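You operate a simulated robot arm through the tools that you are given. There is no shell and no other tool.

The job below is to be done with a simulated robot arm. You get a single attempt, and the scene is never put back.

JOB
Tension the slack belt, run it true and halt it.
Fine: both tension screws to TAUT before RUN; halt once the belt sits between the yellow ticks.

It is judged by the outcome, as a careful person would: the job done as asked, and still so three seconds after it is handed in. It fails if anything else is knocked over, pushed out of place, dropped, spilled or broken.

ROBOT AND FRAMES
A 7-joint arm with a four-finger gripper, fixed in place. Base frame: the origin is on the floor under the middle of its stand, x ahead of it, y to its left, z up. Units: m, degrees, N and s.
It reaches about 1.223 m from its shoulder. Its first joint turns from -69.0 to 172.0 degrees. Payload 3.67 kg.
The TCP is the grasp point between the finger pads, 0.028 m short of the fingertips. In the tool frame z runs along the fingers and y along their closing line. The gripper opens to 0.112 m; its body begins 0.073 m behind the TCP.
Orientation is told as [roll, pitch, yaw] about the base's x, y, z axes, in that order, counted from this pose: with the fingers straight down and closing along the base's y, the tool's x points along the base's -x, its y along +y and its z along -z.

CONTROLS
- The arm moves only by the tool apply_moves. Its argument "steps" is one flat list of numbers, 7 for each row, row after row: the shift along the base's x, y, z in cm, then the turn, a rotation vector about the base's x, y, z in degrees, then the gripper command, from -1 (shut) to 1 (fully open), values between in proportion. In form: [dx, dy, dz, rx, ry, rz, fingers, dx, dy, dz, rx, ry, rz, fingers, ...]. A call has 1 to 20 rows; each row shifts and turns the commanded pose from where the row before left it. Rows are played at 5 a second. More than 0.05 m and 8.6 degrees between two rows, or a gripper value outside its range, and nothing of the call is played. Where a pose cannot be reached the arm comes as near as it can. A force on the tool above 50 N (or 10 N above the force at the start of the call, whichever is more), or a blocked arm, ends the call early, and 0.2 s more pass. The fingers move at their own pace (about 0.1025 m/s each) and stop on an object; they squeeze with about 43 N. The grip force told is the motor's: it shows also when the fingers shut on nothing. Time passes only in rows, and 0.2 s behind the last, so rows that do not move let the fingers close. It gives the time, the measured TCP pose, the force on the tool (base axes), the opening and the grip force at its end, in the units of the frame above (readings bear some noise), with the torque about the TCP (base axes, N m) and any sound that the robot's microphone picked up.
- Cameras (640 x 400 px; columns grow to the right, rows downward): "scene" is fixed at [0.0508, 0.6515, 1.5231]; the picture's right is [-0.89, -0.45, 0.00], its down [-0.20, 0.41, -0.89] and it looks along [0.40, -0.80, -0.46] (base axes); focal length 346 px, centre (320, 200). "wrist" rides on the gripper at [0.06, -0.018, -0.104] in the tool frame; the picture's right is [0.29, 0.96, 0.00], its down [-0.80, 0.24, -0.55] and it looks along [-0.53, 0.16, 0.83] (tool axes); focal length 234 px, centre (320, 200). There is no depth. A picture from a camera that has moved, and an enlarged one, comes with that camera's place and axes in the base frame and with its lens.
- capture(camera): a new picture of that camera. It takes no simulated time.
- move_column(by): slides the trunk up (or, below 0, down) by that many m; the arm rides with it, the base frame stays. It gives what a move gives, with no picture.
- inspect(camera, box): a new picture of the part [left, top, right, bottom] of that camera's present view, enlarged. It takes no simulated time.
- job_done(): hands the job in; it is judged then, once.

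Nothing tells you positions but the pictures and the camera data. Unless the task says otherwise, let go and move clear before handing in.

The tools are called as name(argument=value, ...) on one line, values as JSON. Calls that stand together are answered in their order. apply_moves: Moves the arm, as the interface text tells. Its arguments: {"type":"object","properties":{"steps":{"type":"array","items":{"type":"number"}}},"required":["steps"]} The other tools are called the same way: move_column (by) moves the trunk up or down; capture (camera) takes a picture; inspect (camera, box) takes an enlarged picture of a part of a camera's view; job_done () hands the job in.

At the start:

```text
time: 0.0
eef_pos: [0.6316, -0.6122, 1.0979]
ee_rot: [0.0, 0.0, 0.0]
force: [0.5, 0.3, 0.0]
ft_torque: [0.0, 0.01, -0.02]
opening: 0.112
gripper_force: 0.1
trunk travel left (down, up): [-0.55, 0.29]
```

scene: 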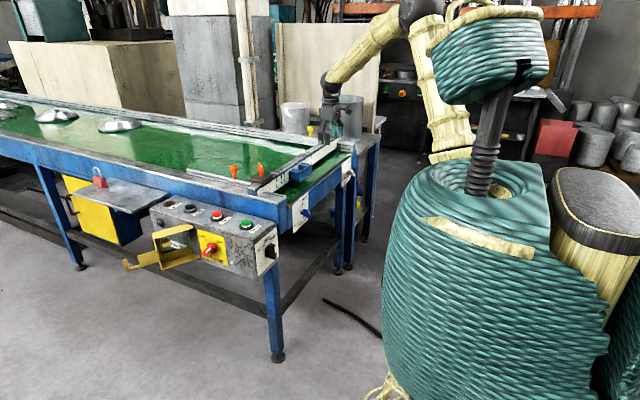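
wrist: 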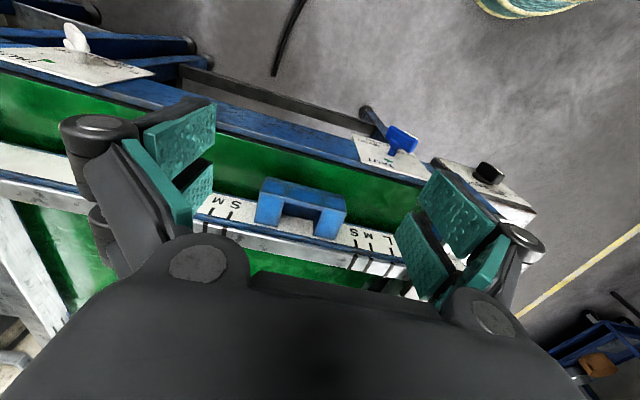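

I see a green conveyor with a control panel on its near side and, at its end, what look like two tension screws (a blue and a white key) on TAUT/SLACK plates. I'll look closer before moving anything.

inspect(camera="scene", box=[130, 180, 310, 290])

inspect(camera="scene", box=[220, 100, 380, 230])

inspect(camera="wrist", box=[330, 110, 540, 240])

inspect(camera="wrist", box=[0, 10, 200, 130])

inspect(camera="wrist", box=[180, 150, 440, 290])

```text
3.56 times, centred on (220, 235) of scene
camera zoom: at [0.0508, 0.6515, 1.5231], right [-0.89, -0.45, 0.0], down [-0.2, 0.41, -0.89], along [0.4, -0.8, -0.46], focal length 1229 px, centre (676, 76)
```

zoom: 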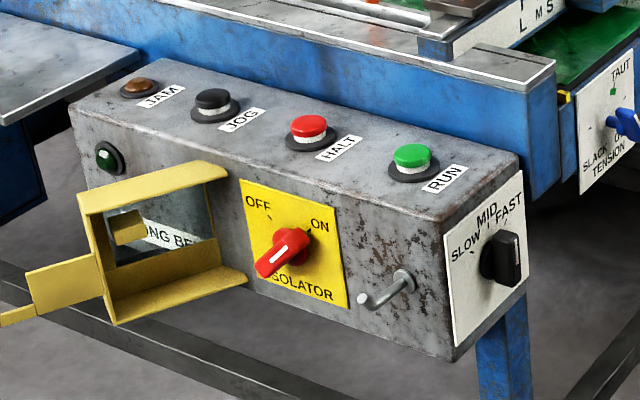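

```text
3.08 times, centred on (300, 165) of scene
camera zoom: at [0.0508, 0.6515, 1.5231], right [-0.89, -0.45, 0.0], down [-0.2, 0.41, -0.89], along [0.4, -0.8, -0.46], focal length 1064 px, centre (382, 308)
```

zoom: 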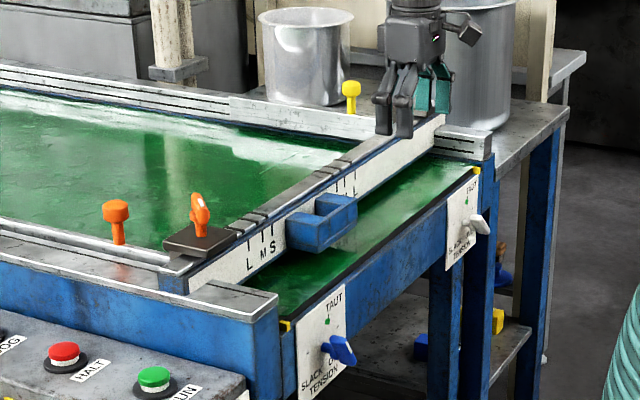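

```text
3.05 times, centred on (435, 175) of wrist
camera zoom: at [0.5729, -0.631, 1.2029], right [-0.29, 0.96, 0.0], down [0.8, 0.24, 0.55], along [0.53, 0.16, -0.83], focal length 714 px, centre (-30, 276)
```

zoom: 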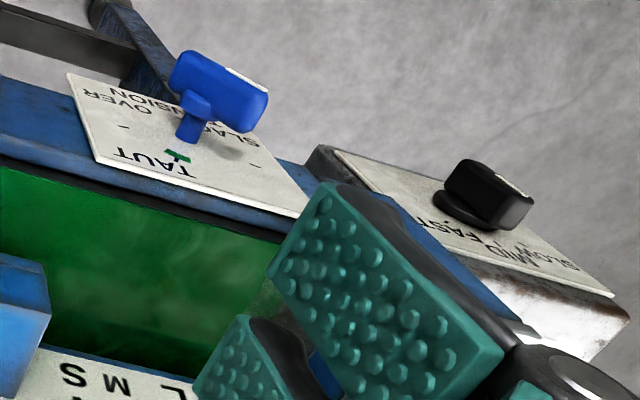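

```text
3.20 times, centred on (100, 70) of wrist
camera zoom: at [0.5729, -0.631, 1.2029], right [-0.29, 0.96, 0.0], down [0.8, 0.24, 0.55], along [0.53, 0.16, -0.83], focal length 749 px, centre (1024, 616)
```

zoom: 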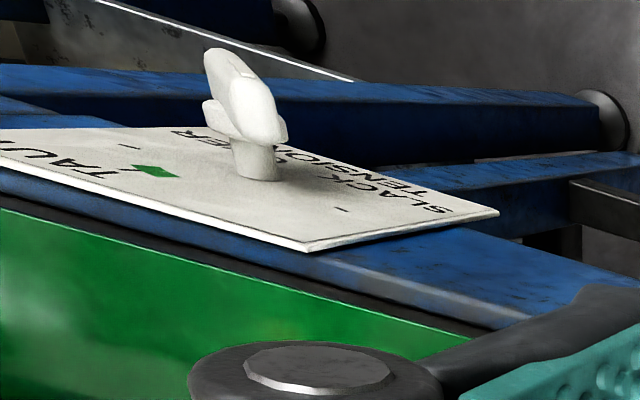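

```text
2.46 times, centred on (310, 220) of wrist
camera zoom: at [0.5729, -0.631, 1.2029], right [-0.29, 0.96, 0.0], down [0.8, 0.24, 0.55], along [0.53, 0.16, -0.83], focal length 576 px, centre (345, 151)
```

zoom: 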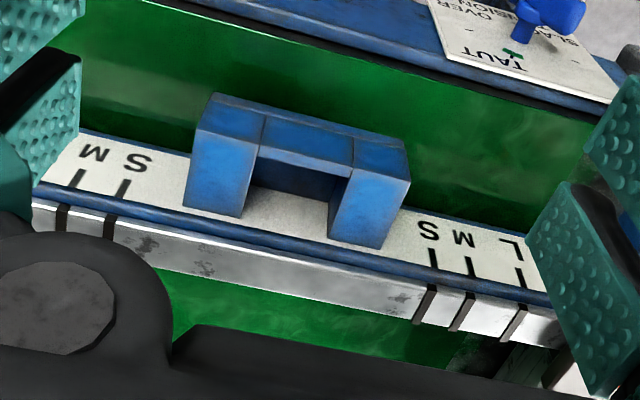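

The keys sit on the conveyor's end face towards the robot, blue near y≈-0.45 and white near y≈-1.02, both at x≈0.67. I'll enlarge the isolator, the yellow guard, the tick marks and the key pointers.

inspect(camera="scene", box=[145, 215, 225, 275])

inspect(camera="scene", box=[190, 225, 290, 285])

inspect(camera="scene", box=[280, 170, 330, 235])

inspect(camera="scene", box=[320, 130, 380, 190])

inspect(camera="scene", box=[150, 195, 270, 245])

inspect(camera="scene", box=[40, 150, 170, 260])

```text
6.67 times, centred on (185, 245) of scene
camera zoom: at [0.0508, 0.6515, 1.5231], right [-0.89, -0.45, 0.0], down [-0.2, 0.41, -0.89], along [0.4, -0.8, -0.46], focal length 2304 px, centre (1220, -100)
```

zoom: 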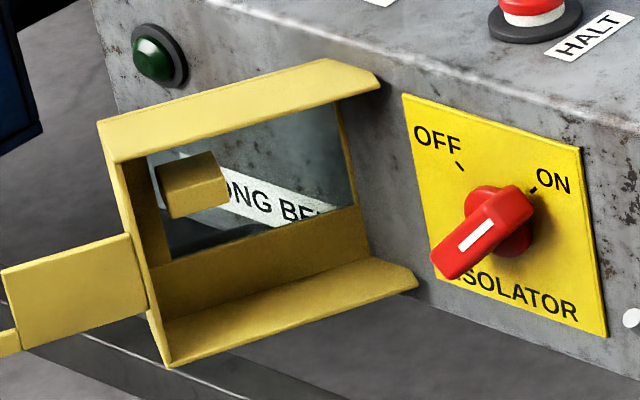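

```text
6.40 times, centred on (240, 255) of scene
camera zoom: at [0.0508, 0.6515, 1.5231], right [-0.89, -0.45, 0.0], down [-0.2, 0.41, -0.89], along [0.4, -0.8, -0.46], focal length 2212 px, centre (832, -152)
```

zoom: 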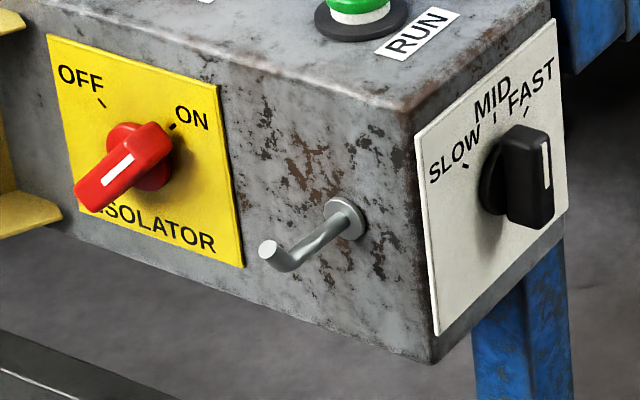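

```text
6.15 times, centred on (305, 202) of scene
camera zoom: at [0.0508, 0.6515, 1.5231], right [-0.89, -0.45, 0.0], down [-0.2, 0.41, -0.89], along [0.4, -0.8, -0.46], focal length 2127 px, centre (412, 185)
```

zoom: 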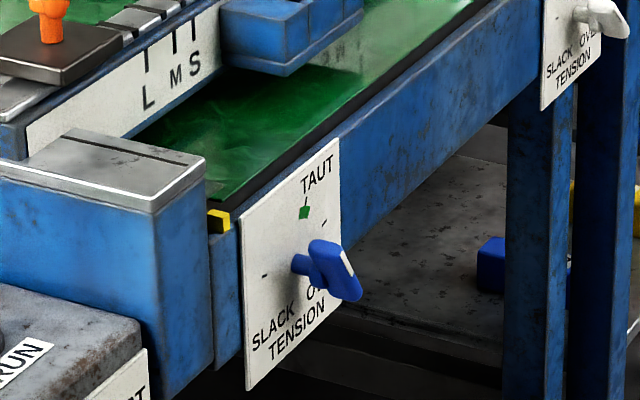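

```text
6.67 times, centred on (350, 160) of scene
camera zoom: at [0.0508, 0.6515, 1.5231], right [-0.89, -0.45, 0.0], down [-0.2, 0.41, -0.89], along [0.4, -0.8, -0.46], focal length 2304 px, centre (120, 467)
```

zoom: 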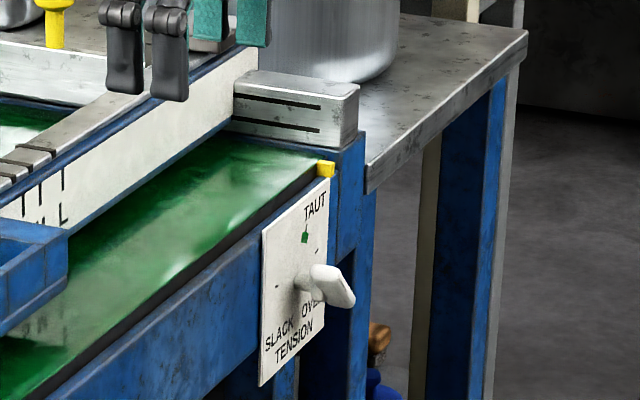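

```text
5.33 times, centred on (210, 220) of scene
camera zoom: at [0.0508, 0.6515, 1.5231], right [-0.89, -0.45, 0.0], down [-0.2, 0.41, -0.89], along [0.4, -0.8, -0.46], focal length 1844 px, centre (907, 93)
```

zoom: 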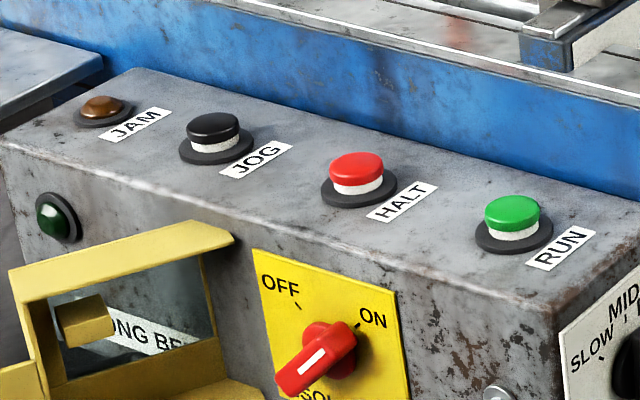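

```text
3.64 times, centred on (105, 205) of scene
camera zoom: at [0.0508, 0.6515, 1.5231], right [-0.89, -0.45, 0.0], down [-0.2, 0.41, -0.89], along [0.4, -0.8, -0.46], focal length 1257 px, centre (1102, 182)
```

zoom: 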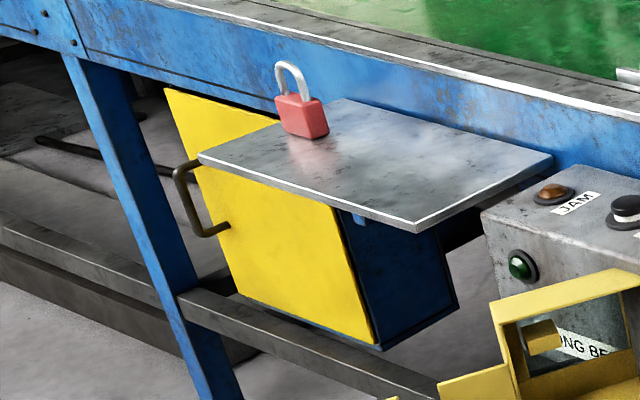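

The isolator bar already points at ON, and the keys look turned towards SLACK. I'll back the arm away from the conveyor and swing the fingers towards horizontal (+x) so I can look at the keys face-on.

apply_moves(steps=[-4, 0, 1, 0, 0, 0, 1, -4, 0, 1, 0, -8, 0, 1, -4, 0, 0, 0, -8, 0, 1, -4, 0, 0, 0, -8, 0, 1, -4, 0, 0, 0, -8, 0, 1, -3, 0, 0, 0, -8, 0, 1])

capture(camera="scene")

capture(camera="wrist")

```text
time: 1.4
eef_pos: [0.4023, -0.6133, 1.1178]
ee_rot: [0.2, -40.2, -0.1]
force: [0.0, 0.2, 0.3]
ft_torque: [0.03, 0.0, 0.0]
opening: 0.1122
gripper_force: 0.0
trunk travel left (down, up): [-0.55, 0.29]
```

```text
taken
```

scene: 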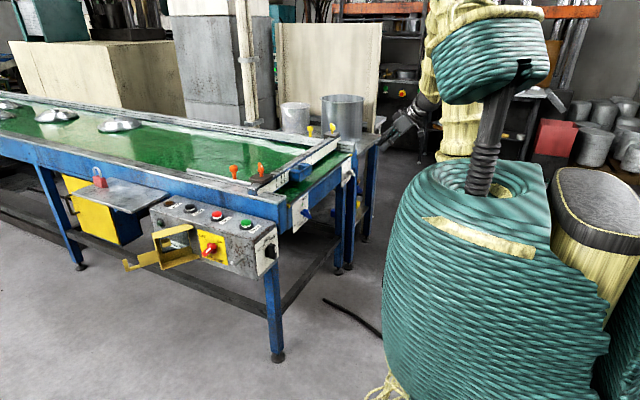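

```text
taken
camera wrist: at [0.2894, -0.6313, 1.1593], right [-0.22, 0.96, -0.18], down [0.25, 0.24, 0.94], along [0.94, 0.16, -0.29], focal length 234 px, centre (320, 200)
```

wrist: 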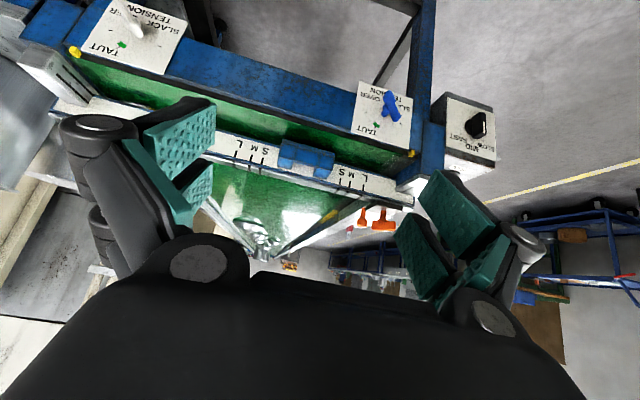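

Now both tension plates and the speed selector show in the wrist view, though upside down. I'll zoom in on each dial to read its pointer.

inspect(camera="wrist", box=[340, 70, 430, 150])

inspect(camera="wrist", box=[60, 0, 200, 90])

inspect(camera="wrist", box=[420, 80, 510, 170])

inspect(camera="wrist", box=[40, 0, 500, 250])

```text
5.00 times, centred on (385, 110) of wrist
camera zoom: at [0.2894, -0.6313, 1.1593], right [-0.22, 0.96, -0.18], down [0.25, 0.24, 0.94], along [0.94, 0.16, -0.29], focal length 1171 px, centre (-5, 650)
```

zoom: 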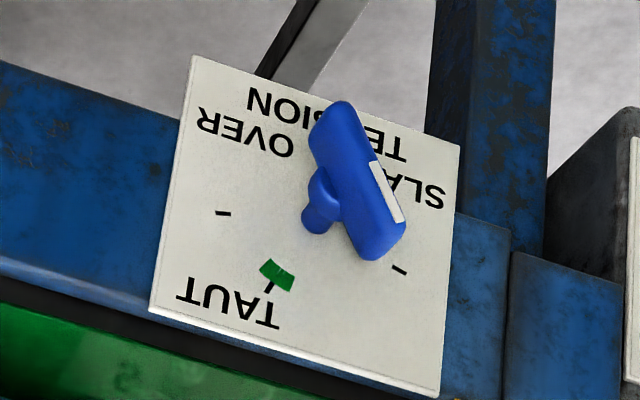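

```text
4.44 times, centred on (130, 45) of wrist
camera zoom: at [0.2894, -0.6313, 1.1593], right [-0.22, 0.96, -0.18], down [0.25, 0.24, 0.94], along [0.94, 0.16, -0.29], focal length 1041 px, centre (1164, 889)
```

zoom: 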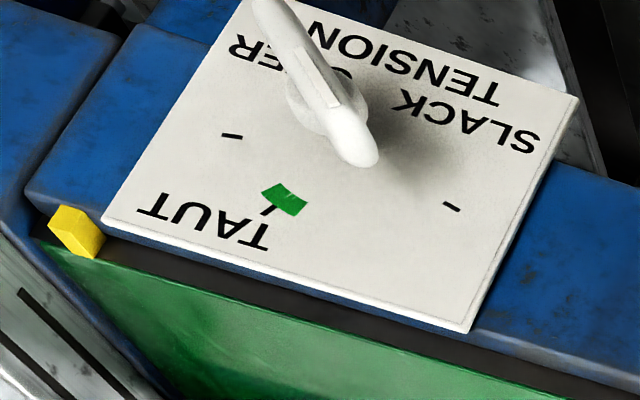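

```text
4.44 times, centred on (465, 125) of wrist
camera zoom: at [0.2894, -0.6313, 1.1593], right [-0.22, 0.96, -0.18], down [0.25, 0.24, 0.94], along [0.94, 0.16, -0.29], focal length 1041 px, centre (-324, 533)
```

zoom: 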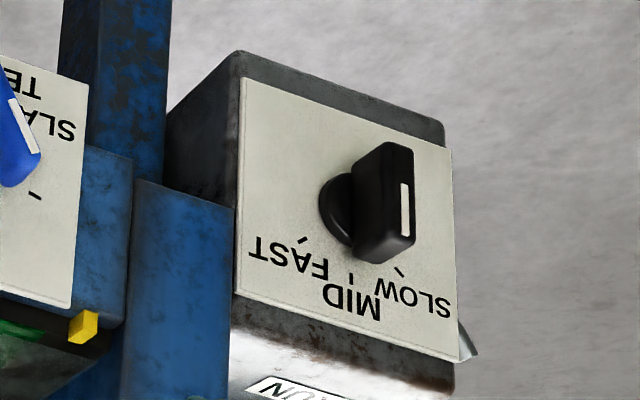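

```text
1.39 times, centred on (270, 125) of wrist
camera zoom: at [0.2894, -0.6313, 1.1593], right [-0.22, 0.96, -0.18], down [0.25, 0.24, 0.94], along [0.94, 0.16, -0.29], focal length 326 px, centre (390, 304)
```

zoom: 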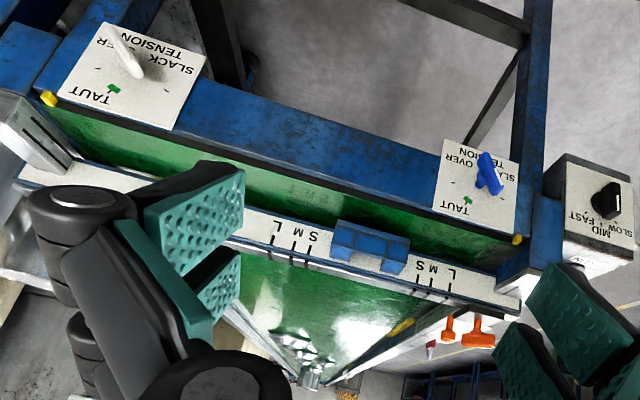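

Both keys match between the two views: blue bar centre ≈(0.662,-0.457,0.807), white ≈(0.662,-0.957,0.807), with the plates at x≈0.698. The blue pointer is about 38° to the SLACK side of vertical and TAUT is about 22° past vertical, so each key needs a clockwise turn. I'll finish levelling the fingers along +x and then lower the trunk.

apply_moves(steps=[0, 1, 0, 0, -8.4, 0, 1, 0, 2, 0, 0, -8.4, 0, 1, 0, 3, 0, 0, -8.4, 0, 1, 0, 3, 0, 0, -8.4, 0, 1, 0, 3, 0, 0, -8.4, 0, 1, 0, 3, 0, 0, -7.8, 0, 1])

capture(camera="scene")

capture(camera="wrist")

```text
time: 2.8
eef_pos: [0.447, -0.5711, 1.1388]
ee_rot: [39.5, -89.9, -39.5]
force: [0.0, -1.0, -0.5]
ft_torque: [-0.01, -0.02, 0.04]
opening: 0.1119
gripper_force: 0.1
out of reach, approached as far as the arm can: row 3, 4, 5, 6
trunk travel left (down, up): [-0.55, 0.29]
```

```text
taken
```

scene: 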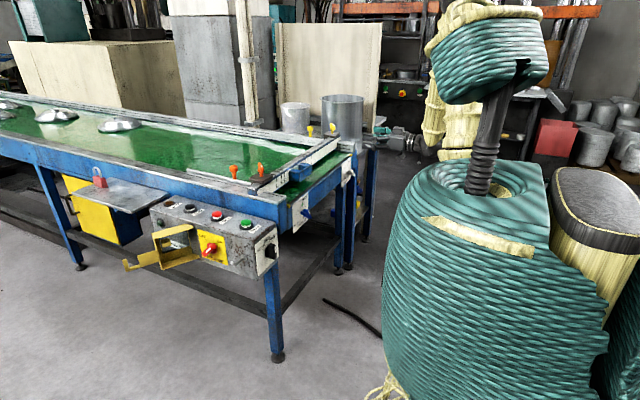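

```text
taken
camera wrist: at [0.3435, -0.5885, 1.0796], right [0.0, 0.96, -0.29], down [-0.55, 0.24, 0.8], along [0.83, 0.16, 0.53], focal length 234 px, centre (320, 200)
```

wrist: 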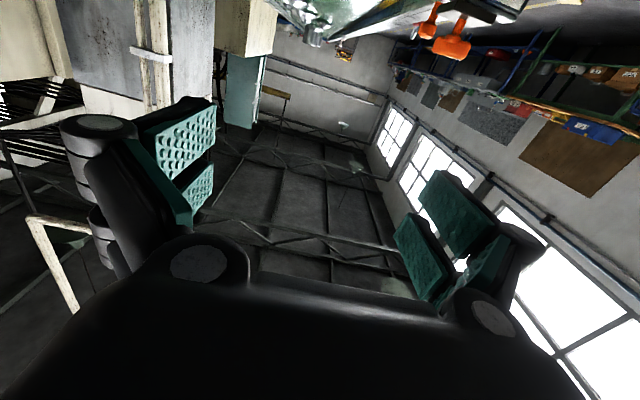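

The horizontal pose is at the edge of reach because it is too close to the body, but the orientation is right. I'll lower the trunk in stages, since the arm rides with it, and check clearance as it goes.

move_column(by=-0.16)

capture(camera="scene")

capture(camera="wrist")

```text
time: 4.6
eef_pos: [0.4473, -0.5687, 0.9802]
ee_rot: [4.9, -89.8, -4.8]
force: [-0.5, 0.3, -0.3]
ft_torque: [0.0, 0.02, 0.01]
opening: 0.112
gripper_force: 0.0
trunk travel left (down, up): [-0.39, 0.45]
```

```text
taken
```

scene: 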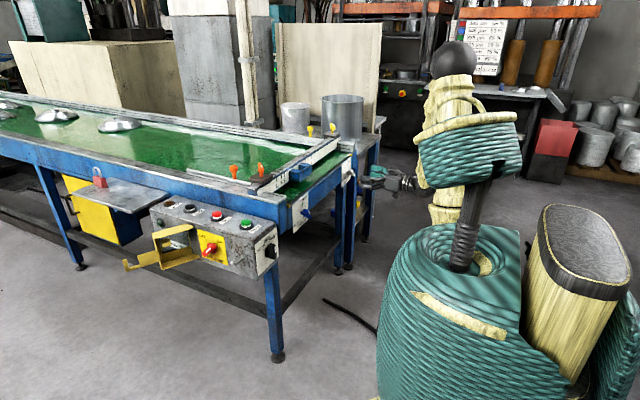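

```text
taken
camera wrist: at [0.3429, -0.5864, 0.921], right [0.0, 0.96, -0.29], down [-0.55, 0.24, 0.8], along [0.83, 0.16, 0.53], focal length 234 px, centre (320, 200)
```

wrist: 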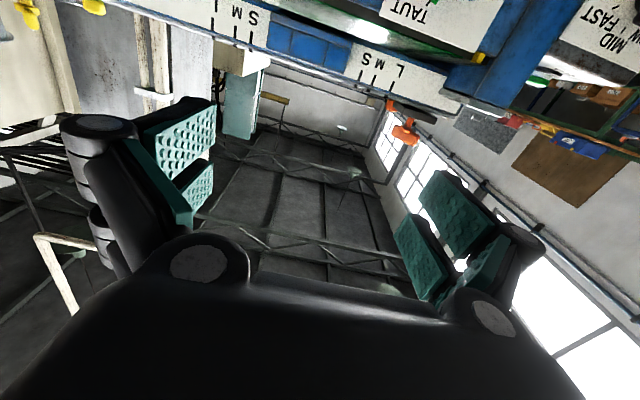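

The trunk came down cleanly and the plates are coming into view. I'll lower the rest of the way to the key height.

move_column(by=-0.17)

capture(camera="scene")

capture(camera="wrist")

```text
time: 6.5
eef_pos: [0.4463, -0.5685, 0.8099]
ee_rot: [4.5, -89.8, -4.3]
force: [0.6, -0.2, -0.8]
ft_torque: [0.0, -0.03, 0.05]
opening: 0.112
gripper_force: 0.1
trunk travel left (down, up): [-0.22, 0.62]
```

```text
taken
```

scene: 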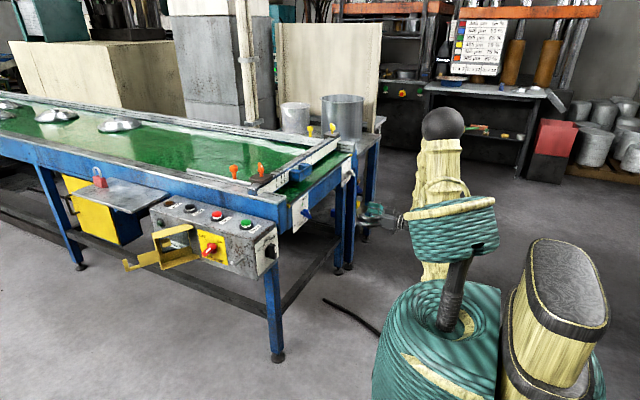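

```text
taken
camera wrist: at [0.3429, -0.5863, 0.751], right [0.0, 0.96, -0.29], down [-0.55, 0.24, 0.8], along [0.83, 0.16, 0.53], focal length 234 px, centre (320, 200)
```

wrist: 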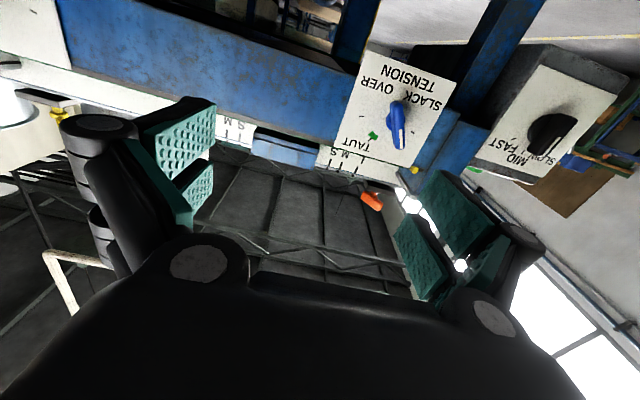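

The blue key is nearly face-on now. I'll zoom in to measure the pointer angle against the TAUT mark.

inspect(camera="wrist", box=[325, 40, 465, 180])

inspect(camera="wrist", box=[365, 80, 425, 160])

```text
2.86 times, centred on (395, 110) of wrist
camera zoom: at [0.3429, -0.5863, 0.751], right [0.0, 0.96, -0.29], down [-0.55, 0.24, 0.8], along [0.83, 0.16, 0.53], focal length 669 px, centre (106, 457)
```

zoom: 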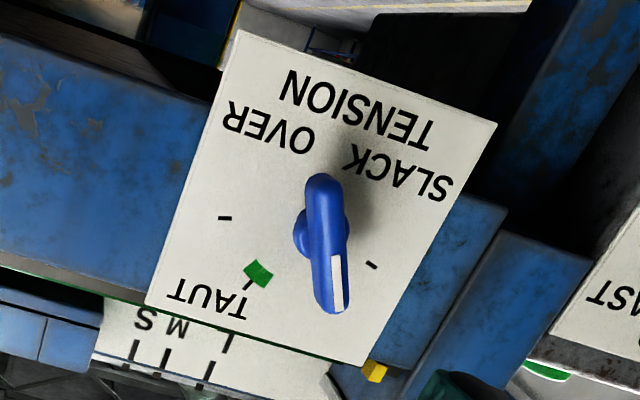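

```text
5.00 times, centred on (395, 120) of wrist
camera zoom: at [0.3429, -0.5863, 0.751], right [0.0, 0.96, -0.29], down [-0.55, 0.24, 0.8], along [0.83, 0.16, 0.53], focal length 1171 px, centre (-55, 600)
```

zoom: 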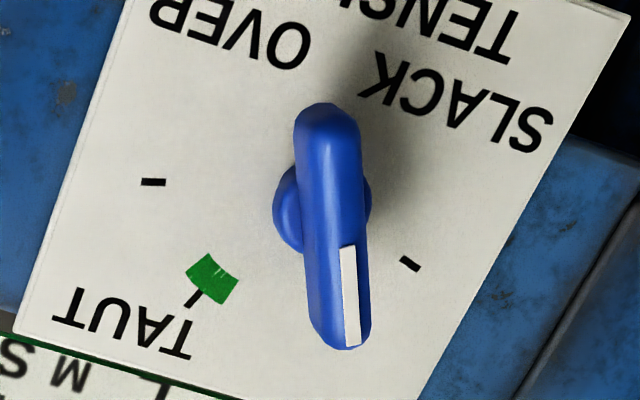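

Measured on the plate: axis ≈(y -0.460, z 0.806), SLACK/OVER ticks at ±75°, TAUT at about +23°, and the pointer at about -31°. I'll move to a pre-grasp in front of the blue key, rolling the fingers -31° to match the bar.

apply_moves(steps=[4, 0, 0, 0, 0, 0, 1, 4, 1, 0, -7.75, 0, 0, 1, 3, 2, 0, -7.75, 0, 0, 1, 1.5, 3, 0, -7.75, 0, 0, 1, 0, 3, 0, -7.75, 0, 0, 1])

capture(camera="wrist")

capture(camera="scene")

```text
time: 7.8
eef_pos: [0.5714, -0.4784, 0.8112]
ee_rot: [-89.8, -59.0, 89.8]
force: [-0.8, -0.8, 0.7]
ft_torque: [-0.01, 0.01, 0.03]
opening: 0.1123
gripper_force: 0.1
trunk travel left (down, up): [-0.22, 0.62]
```

```text
taken
camera wrist: at [0.4673, -0.525, 0.7691], right [0.0, 0.67, -0.74], down [-0.55, 0.62, 0.56], along [0.83, 0.41, 0.37], focal length 234 px, centre (320, 200)
```

wrist: 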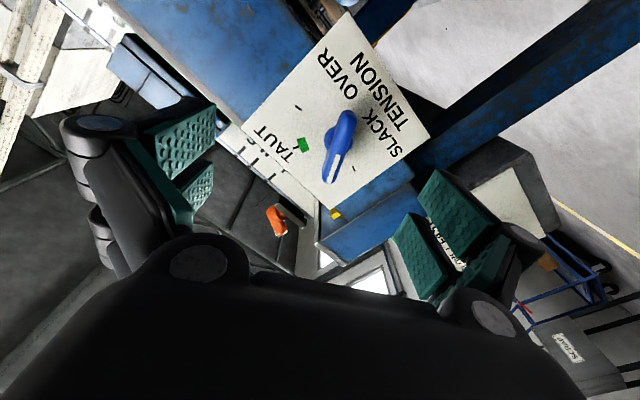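

```text
taken
```

scene: 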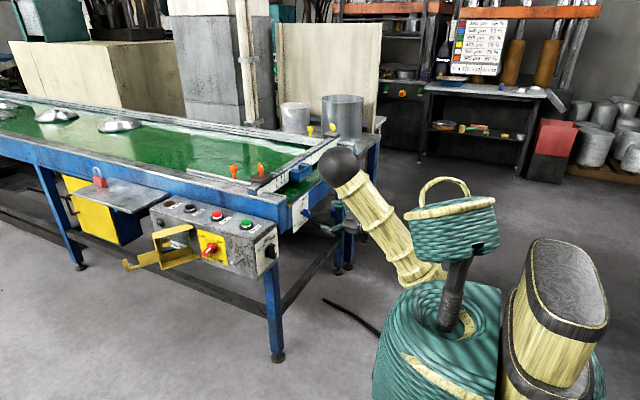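

I'm about 9 cm in front of the blue key with the elbow clear of the conveyor. I'll take a closer look to refine the axis and bar angle.

inspect(camera="wrist", box=[260, 60, 440, 220])

```text
2.50 times, centred on (350, 140) of wrist
camera zoom: at [0.4673, -0.525, 0.7691], right [0.0, 0.67, -0.74], down [-0.55, 0.62, 0.56], along [0.83, 0.41, 0.37], focal length 585 px, centre (245, 350)
```

zoom: 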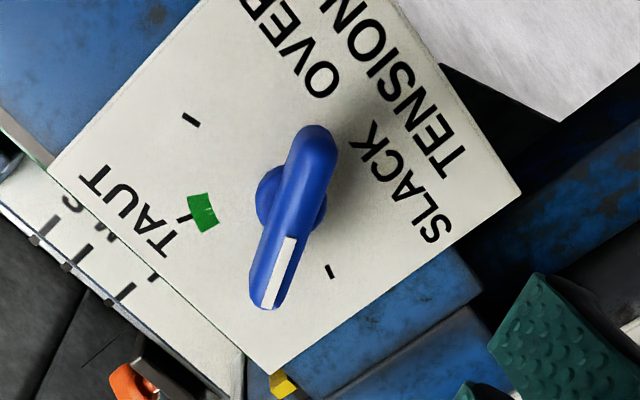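

The close view confirms the axis at y≈-0.459, z≈0.806 and the bar at -31 to -32°. I'll centre on it and go in around the bar with the fingers open.

apply_moves(steps=[0, 1.9, -0.45, 0, 0, 0, 1, 0, 0, 0, 0, 0, 0, 1])

inspect(camera="wrist", box=[240, 100, 440, 260])

```text
time: 8.3
eef_pos: [0.582, -0.4683, 0.8064]
ee_rot: [-89.6, -59.0, 89.8]
force: [0.7, -0.2, -0.4]
ft_torque: [0.0, -0.03, 0.0]
opening: 0.1121
gripper_force: 0.0
out of reach, approached as far as the arm can: row 1
trunk travel left (down, up): [-0.22, 0.62]
```

```text
2.50 times, centred on (340, 180) of wrist
camera zoom: at [0.4776, -0.5141, 0.7651], right [0.0, 0.67, -0.74], down [-0.55, 0.62, 0.56], along [0.83, 0.41, 0.37], focal length 585 px, centre (270, 250)
```

zoom: 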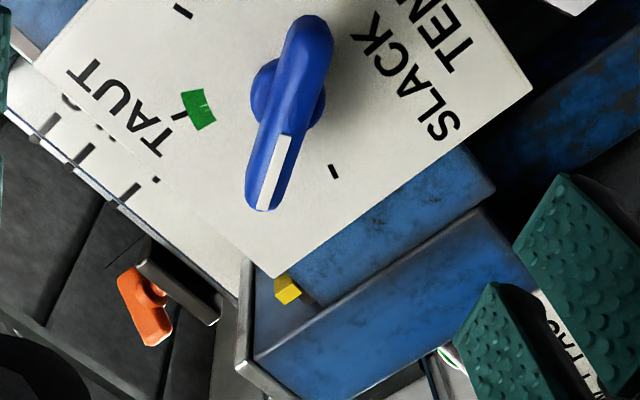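

That lateral shift hit the inner reach limit, so I'll advance slightly first and then finish centring before going in.

apply_moves(steps=[2.2, 0, 0, 0, 0, 0, 1, 0, 0.9, 0, 0, 0, 0, 1, 0, 0, 0, 0, 0, 0, 1])

inspect(camera="wrist", box=[220, 100, 440, 260])

```text
time: 9.2
eef_pos: [0.6035, -0.4589, 0.8062]
ee_rot: [-89.6, -59.0, 89.7]
force: [0.0, 0.0, 0.5]
ft_torque: [-0.01, 0.0, -0.02]
opening: 0.1117
gripper_force: 0.1
trunk travel left (down, up): [-0.22, 0.62]
```

```text
2.50 times, centred on (330, 180) of wrist
camera zoom: at [0.4999, -0.5049, 0.7652], right [0.0, 0.67, -0.74], down [-0.55, 0.62, 0.56], along [0.83, 0.41, 0.37], focal length 585 px, centre (295, 250)
```

zoom: 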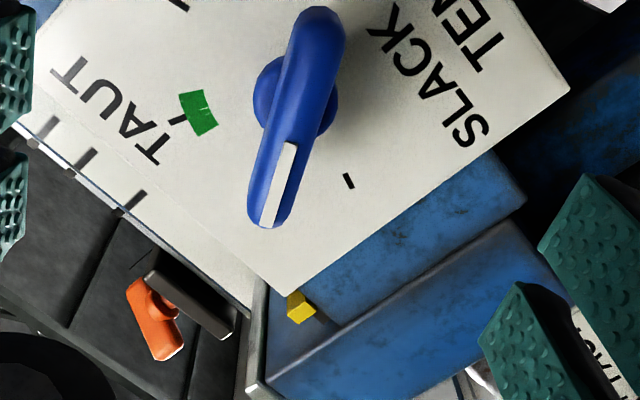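

The gripper is centred on the key axis and the pads straddle the bar. I'll advance 5 cm so the pads sit around the bar.

apply_moves(steps=[2.5, 0, 0, 0, 0, 0, 1, 2.5, 0, 0, 0, 0, 0, 1, 0, 0, 0, 0, 0, 0, 1])

capture(camera="wrist")

inspect(camera="scene", box=[260, 140, 380, 240])

```text
time: 9.9
eef_pos: [0.6548, -0.4592, 0.8061]
ee_rot: [-89.6, -59.0, 89.5]
force: [0.4, 0.1, -0.3]
ft_torque: [-0.01, -0.01, 0.0]
opening: 0.112
gripper_force: 0.1
trunk travel left (down, up): [-0.22, 0.62]
```

```text
taken
camera wrist: at [0.5509, -0.5052, 0.7652], right [0.0, 0.67, -0.74], down [-0.55, 0.62, 0.56], along [0.83, 0.41, 0.37], focal length 234 px, centre (320, 200)
```

wrist: 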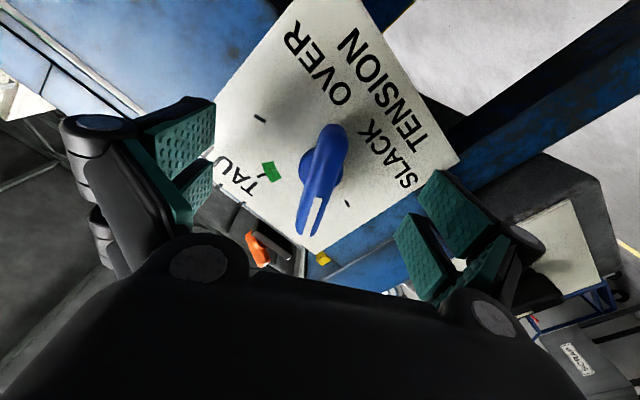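

```text
4.00 times, centred on (320, 190) of scene
camera zoom: at [0.0508, 0.6515, 1.5231], right [-0.89, -0.45, 0.0], down [-0.2, 0.41, -0.89], along [0.4, -0.8, -0.46], focal length 1383 px, centre (320, 240)
```

zoom: 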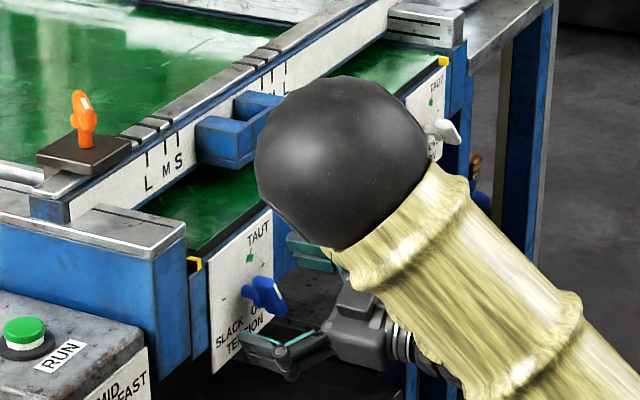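

The bar sits centred between the pads. I'll close on it now.

apply_moves(steps=[0, 0, 0, 0, 0, 0, 0, 0, 0, 0, 0, 0, 0, -0.5, 0, 0, 0, 0, 0, 0, -1, 0, 0, 0, 0, 0, 0, -1, 0, 0, 0, 0, 0, 0, -1])

capture(camera="wrist")

inspect(camera="scene", box=[290, 180, 350, 230])

```text
time: 11.2
eef_pos: [0.6556, -0.4586, 0.8065]
ee_rot: [-89.6, -59.0, 89.7]
force: [-0.1, 0.0, 0.1]
ft_torque: [-0.02, -0.03, 0.04]
opening: 0.0199
gripper_force: 45.2
trunk travel left (down, up): [-0.22, 0.62]
```

```text
taken
camera wrist: at [0.5506, -0.5052, 0.7652], right [0.0, 0.67, -0.74], down [-0.55, 0.62, 0.56], along [0.83, 0.41, 0.37], focal length 234 px, centre (320, 200)
```

wrist: 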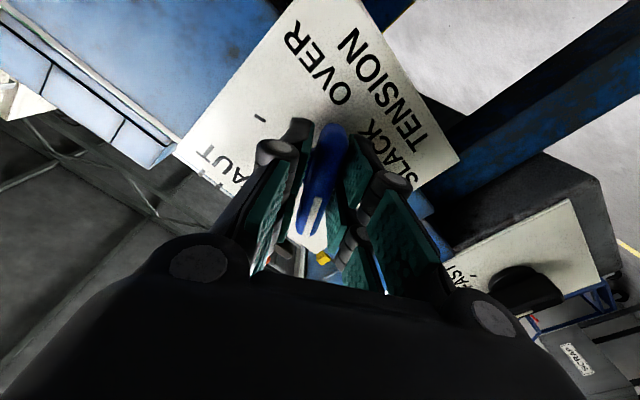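

```text
8.00 times, centred on (320, 205) of scene
camera zoom: at [0.0508, 0.6515, 1.5231], right [-0.89, -0.45, 0.0], down [-0.2, 0.41, -0.89], along [0.4, -0.8, -0.46], focal length 2765 px, centre (320, 160)
```

zoom: 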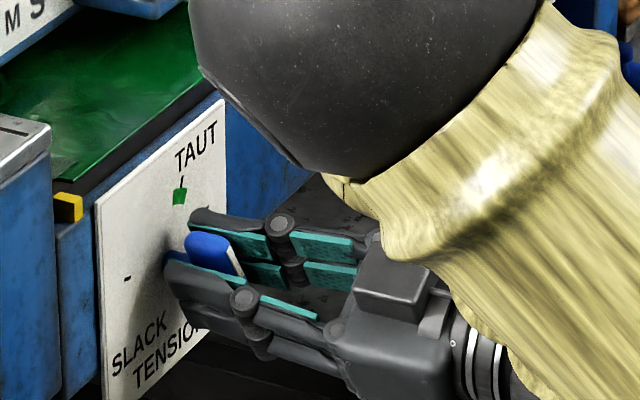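

The grip is firm at 20 mm. I'll turn the key clockwise (+x rotation) in gentle steps, checking partway.

apply_moves(steps=[0, 0, 0, 5, 0, 0, -1, 0, 0, 0, 5, 0, 0, -1, 0, 0, 0, 5, 0, 0, -1, 0, 0, 0, 5, 0, 0, -1, 0, 0, 0, 5, 0, 0, -1, 0, 0, 0, 5, 0, 0, -1])

inspect(camera="scene", box=[290, 180, 350, 230])

capture(camera="wrist")

```text
time: 12.6
eef_pos: [0.6545, -0.4599, 0.8066]
ee_rot: [-80.6, -89.1, 80.8]
force: [14.1, -12.6, 7.2]
ft_torque: [0.0, -0.05, -0.03]
opening: 0.0199
gripper_force: 45.0
trunk travel left (down, up): [-0.22, 0.62]
```

```text
8.00 times, centred on (320, 205) of scene
camera zoom: at [0.0508, 0.6515, 1.5231], right [-0.89, -0.45, 0.0], down [-0.2, 0.41, -0.89], along [0.4, -0.8, -0.46], focal length 2765 px, centre (320, 160)
```

zoom: 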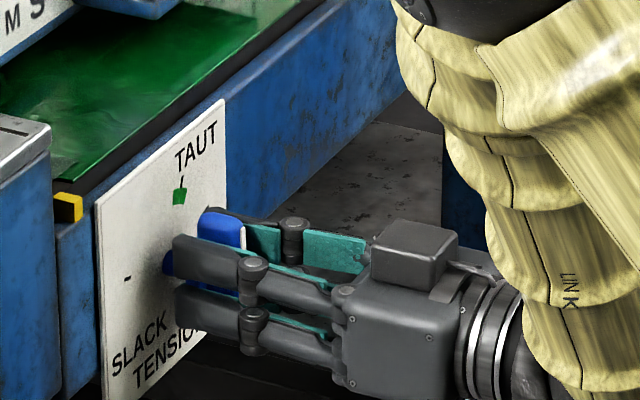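

```text
taken
camera wrist: at [0.5506, -0.4789, 0.7478], right [0.0, 0.95, -0.3], down [-0.55, 0.25, 0.79], along [0.83, 0.17, 0.53], focal length 234 px, centre (320, 200)
```

wrist: 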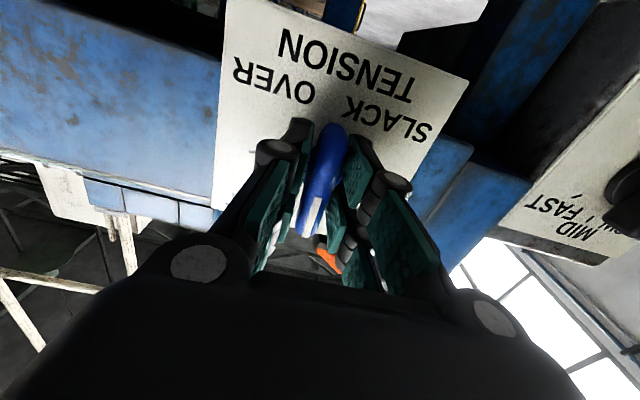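

The key follows the gripper, with the pointer now about vertical. I'll continue about 24° more to TAUT.

apply_moves(steps=[0, 0, 0, 4, 0, 0, -1, 0, 0, 0, 4, 0, 0, -1, 0, 0, 0, 4, 0, 0, -1, 0, 0, 0, 4, 0, 0, -1, 0, 0, 0, 4, 0, 0, -1, 0, 0, 0, 3, 0, 0, -1, 0, 0, 0, 0, 0, 0, -1])

inspect(camera="scene", box=[290, 180, 350, 230])

capture(camera="wrist")

```text
time: 14.2
eef_pos: [0.6548, -0.4606, 0.807]
ee_rot: [89.7, -68.0, -89.5]
force: [19.5, -26.4, 13.6]
ft_torque: [-0.03, -0.05, -0.55]
opening: 0.0202
gripper_force: 45.2
trunk travel left (down, up): [-0.22, 0.62]
```

```text
8.00 times, centred on (320, 205) of scene
camera zoom: at [0.0508, 0.6515, 1.5231], right [-0.89, -0.45, 0.0], down [-0.2, 0.41, -0.89], along [0.4, -0.8, -0.46], focal length 2765 px, centre (320, 160)
```

zoom: 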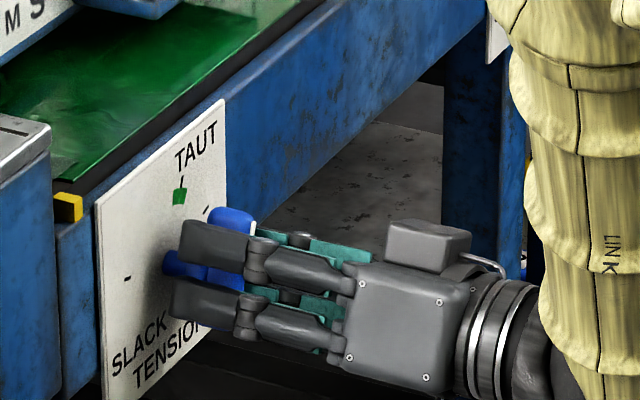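

```text
taken
camera wrist: at [0.5506, -0.4548, 0.7449], right [0.0, 1.0, 0.09], down [-0.55, -0.08, 0.83], along [0.83, -0.05, 0.55], focal length 234 px, centre (320, 200)
```

wrist: 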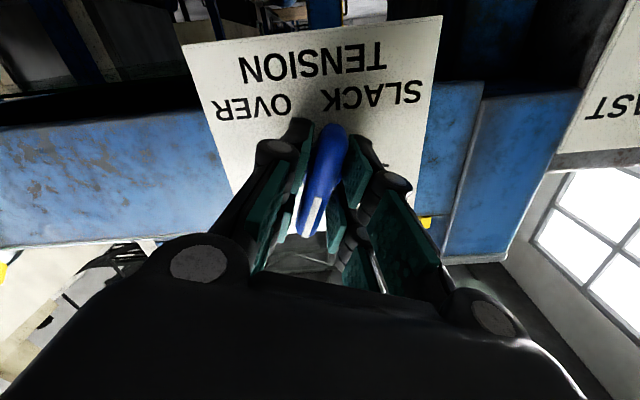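

The gripper is at +22°, on TAUT as far as I can tell, with some side load. I'll ease the load, open, and back off to check the dial.

apply_moves(steps=[0.05, -0.1, 0.05, 0, 0, 0, -1, 0.05, -0.1, 0.05, 0.5, 0, 0, -1, 0, 0, 0, 0, 0, 0, -1])

```text
time: 14.9
eef_pos: [0.6546, -0.4586, 0.8075]
ee_rot: [89.4, -67.3, -89.0]
force: [-1.7, -3.0, -0.2]
ft_torque: [0.01, -1.19, -0.47]
opening: 0.02
gripper_force: 44.9
trunk travel left (down, up): [-0.22, 0.62]
```

The load is relieved. I'll open partway and retreat straight back.

apply_moves(steps=[0, 0, 0, 0, 0, 0, 0, 0, 0, 0, 0, 0, 0, 0, -1.5, 0, 0, 0, 0, 0, 0, -3, 0, 0, 0, 0, 0, 0, -3, 0, 0, 0, 0, 0, 0.5])

capture(camera="wrist")

inspect(camera="wrist", box=[220, 60, 420, 220])

```text
time: 16.1
eef_pos: [0.5828, -0.464, 0.8081]
ee_rot: [89.6, -67.5, -89.3]
force: [0.3, 0.5, -0.9]
ft_torque: [0.0, -0.02, 0.02]
opening: 0.0837
gripper_force: 0.1
out of reach, approached as far as the arm can: row 5
trunk travel left (down, up): [-0.22, 0.62]
```

```text
taken
camera wrist: at [0.4798, -0.4585, 0.7468], right [0.0, 0.99, 0.1], down [-0.55, -0.09, 0.83], along [0.83, -0.05, 0.55], focal length 234 px, centre (320, 200)
```

wrist: 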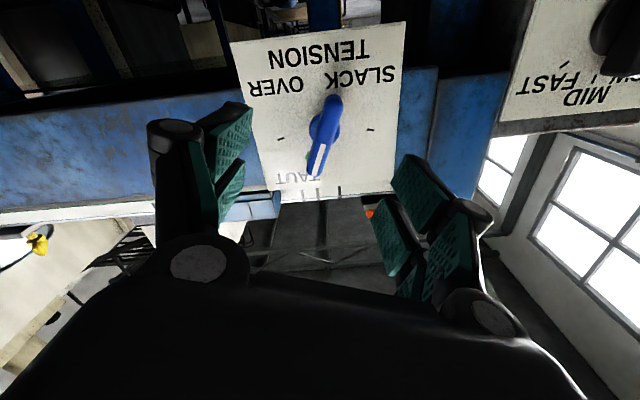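

```text
2.50 times, centred on (320, 140) of wrist
camera zoom: at [0.4798, -0.4585, 0.7468], right [0.0, 0.99, 0.1], down [-0.55, -0.09, 0.83], along [0.83, -0.05, 0.55], focal length 585 px, centre (320, 350)
```

zoom: 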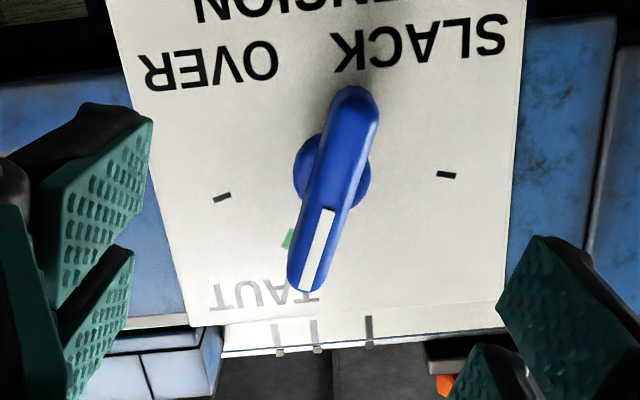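

The blue pointer computes to about 21–22°, against TAUT at about 23°. I'll cross-check from the scene camera and look at the lamps.

inspect(camera="scene", box=[285, 180, 335, 230])

capture(camera="scene")

inspect(camera="scene", box=[145, 195, 265, 270])

```text
8.00 times, centred on (310, 205) of scene
camera zoom: at [0.0508, 0.6515, 1.5231], right [-0.89, -0.45, 0.0], down [-0.2, 0.41, -0.89], along [0.4, -0.8, -0.46], focal length 2765 px, centre (400, 160)
```

zoom: 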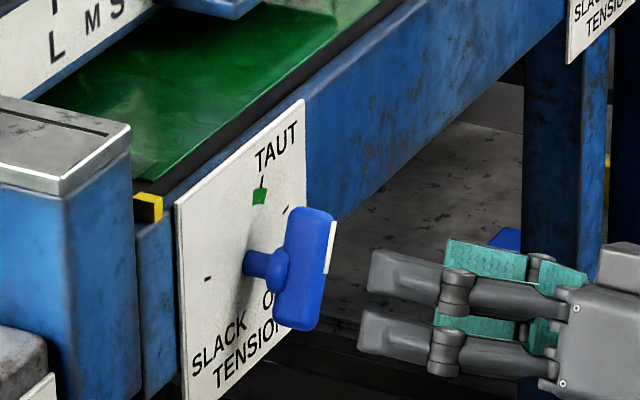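

```text
taken
```

scene: 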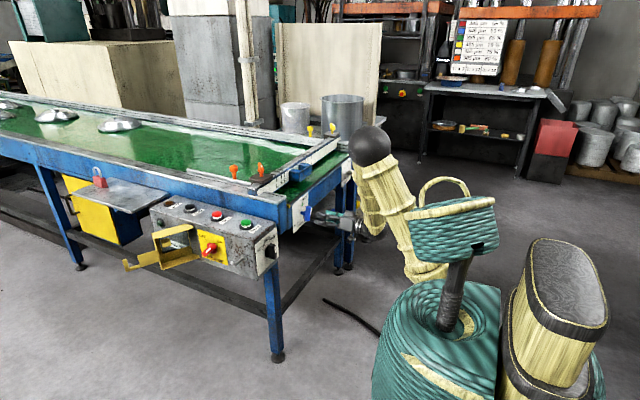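

```text
5.33 times, centred on (205, 232) of scene
camera zoom: at [0.0508, 0.6515, 1.5231], right [-0.89, -0.45, 0.0], down [-0.2, 0.41, -0.89], along [0.4, -0.8, -0.46], focal length 1844 px, centre (933, 27)
```

zoom: 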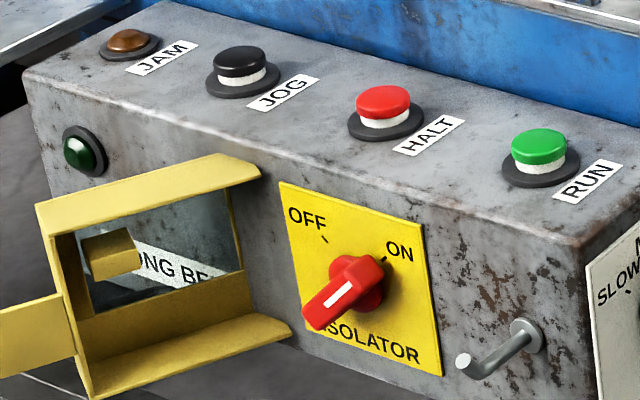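

The bar reads about 21° and the TAUT tick about 23–24°, so it is inside the green mark but a touch short. I'll regrip and nudge it about 2° more to centre it.

apply_moves(steps=[2.4, 0, 0, 0, 0, 0, 0.5, 2.4, 0.45, -0.1, 0, 0, 0, 0.5, 2.4, 0, 0, 0, 0, 0, 0.3, 0, 0, 0, 0, 0, 0, -0.4, 0, 0, 0, 0, 0, 0, -1, 0, 0, 0, 0, 0, 0, -1, 0, 0, 0, 0, 0, 0, -1])

capture(camera="wrist")

```text
time: 17.8
eef_pos: [0.6559, -0.4608, 0.8065]
ee_rot: [89.8, -67.4, -89.6]
force: [7.3, -15.3, -0.4]
ft_torque: [-0.06, -0.18, -0.73]
opening: 0.0199
gripper_force: 44.7
trunk travel left (down, up): [-0.22, 0.62]
```

```text
taken
camera wrist: at [0.5521, -0.4544, 0.7452], right [0.0, 0.99, 0.1], down [-0.55, -0.09, 0.83], along [0.83, -0.05, 0.55], focal length 234 px, centre (320, 200)
```

wrist: 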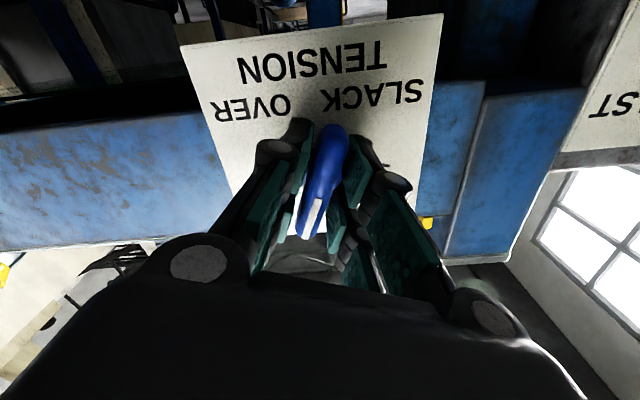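

Regripped at φ≈22.6°. I'll turn +2.5° with a small side relief, then open and back off again.

apply_moves(steps=[0, -0.1, 0, 1.3, 0, 0, -1, 0, -0.05, 0, 1.2, 0, 0, -1, 0, 0, 0, 0, 0, 0, -1, 0, 0, 0, 0, 0, 0, -0.3, 0, 0, 0, 0, 0, 0, 0.2, 0, 0, 0, 0, 0, 0, 0.2, -3, 0, 0, 0, 0, 0, 0.2, -3.5, 0, 0, 0, 0, 0, 0.2])

inspect(camera="wrist", box=[220, 60, 420, 220])

inspect(camera="scene", box=[285, 180, 335, 230])

```text
time: 19.6
eef_pos: [0.5919, -0.4618, 0.8077]
ee_rot: [89.6, -65.0, -89.4]
force: [-0.1, -0.5, -0.4]
ft_torque: [-0.02, -0.03, 0.03]
opening: 0.0671
gripper_force: 0.0
trunk travel left (down, up): [-0.22, 0.62]
```

```text
2.50 times, centred on (320, 140) of wrist
camera zoom: at [0.4874, -0.4517, 0.7459], right [0.0, 0.99, 0.14], down [-0.55, -0.12, 0.83], along [0.83, -0.08, 0.55], focal length 585 px, centre (320, 350)
```

zoom: 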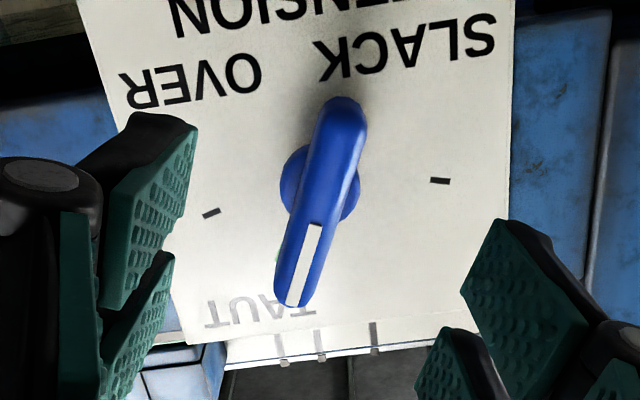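

```text
8.00 times, centred on (310, 205) of scene
camera zoom: at [0.0508, 0.6515, 1.5231], right [-0.89, -0.45, 0.0], down [-0.2, 0.41, -0.89], along [0.4, -0.8, -0.46], focal length 2765 px, centre (400, 160)
```

zoom: 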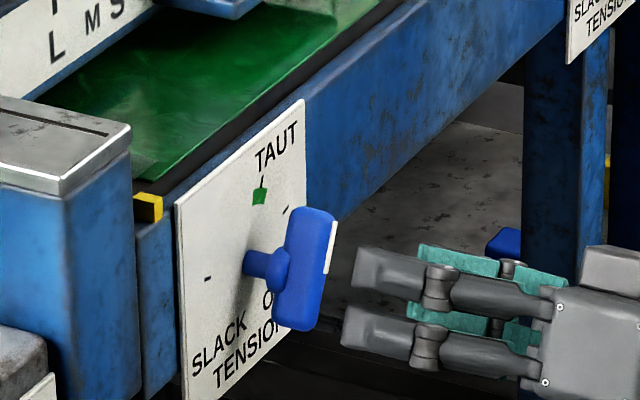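

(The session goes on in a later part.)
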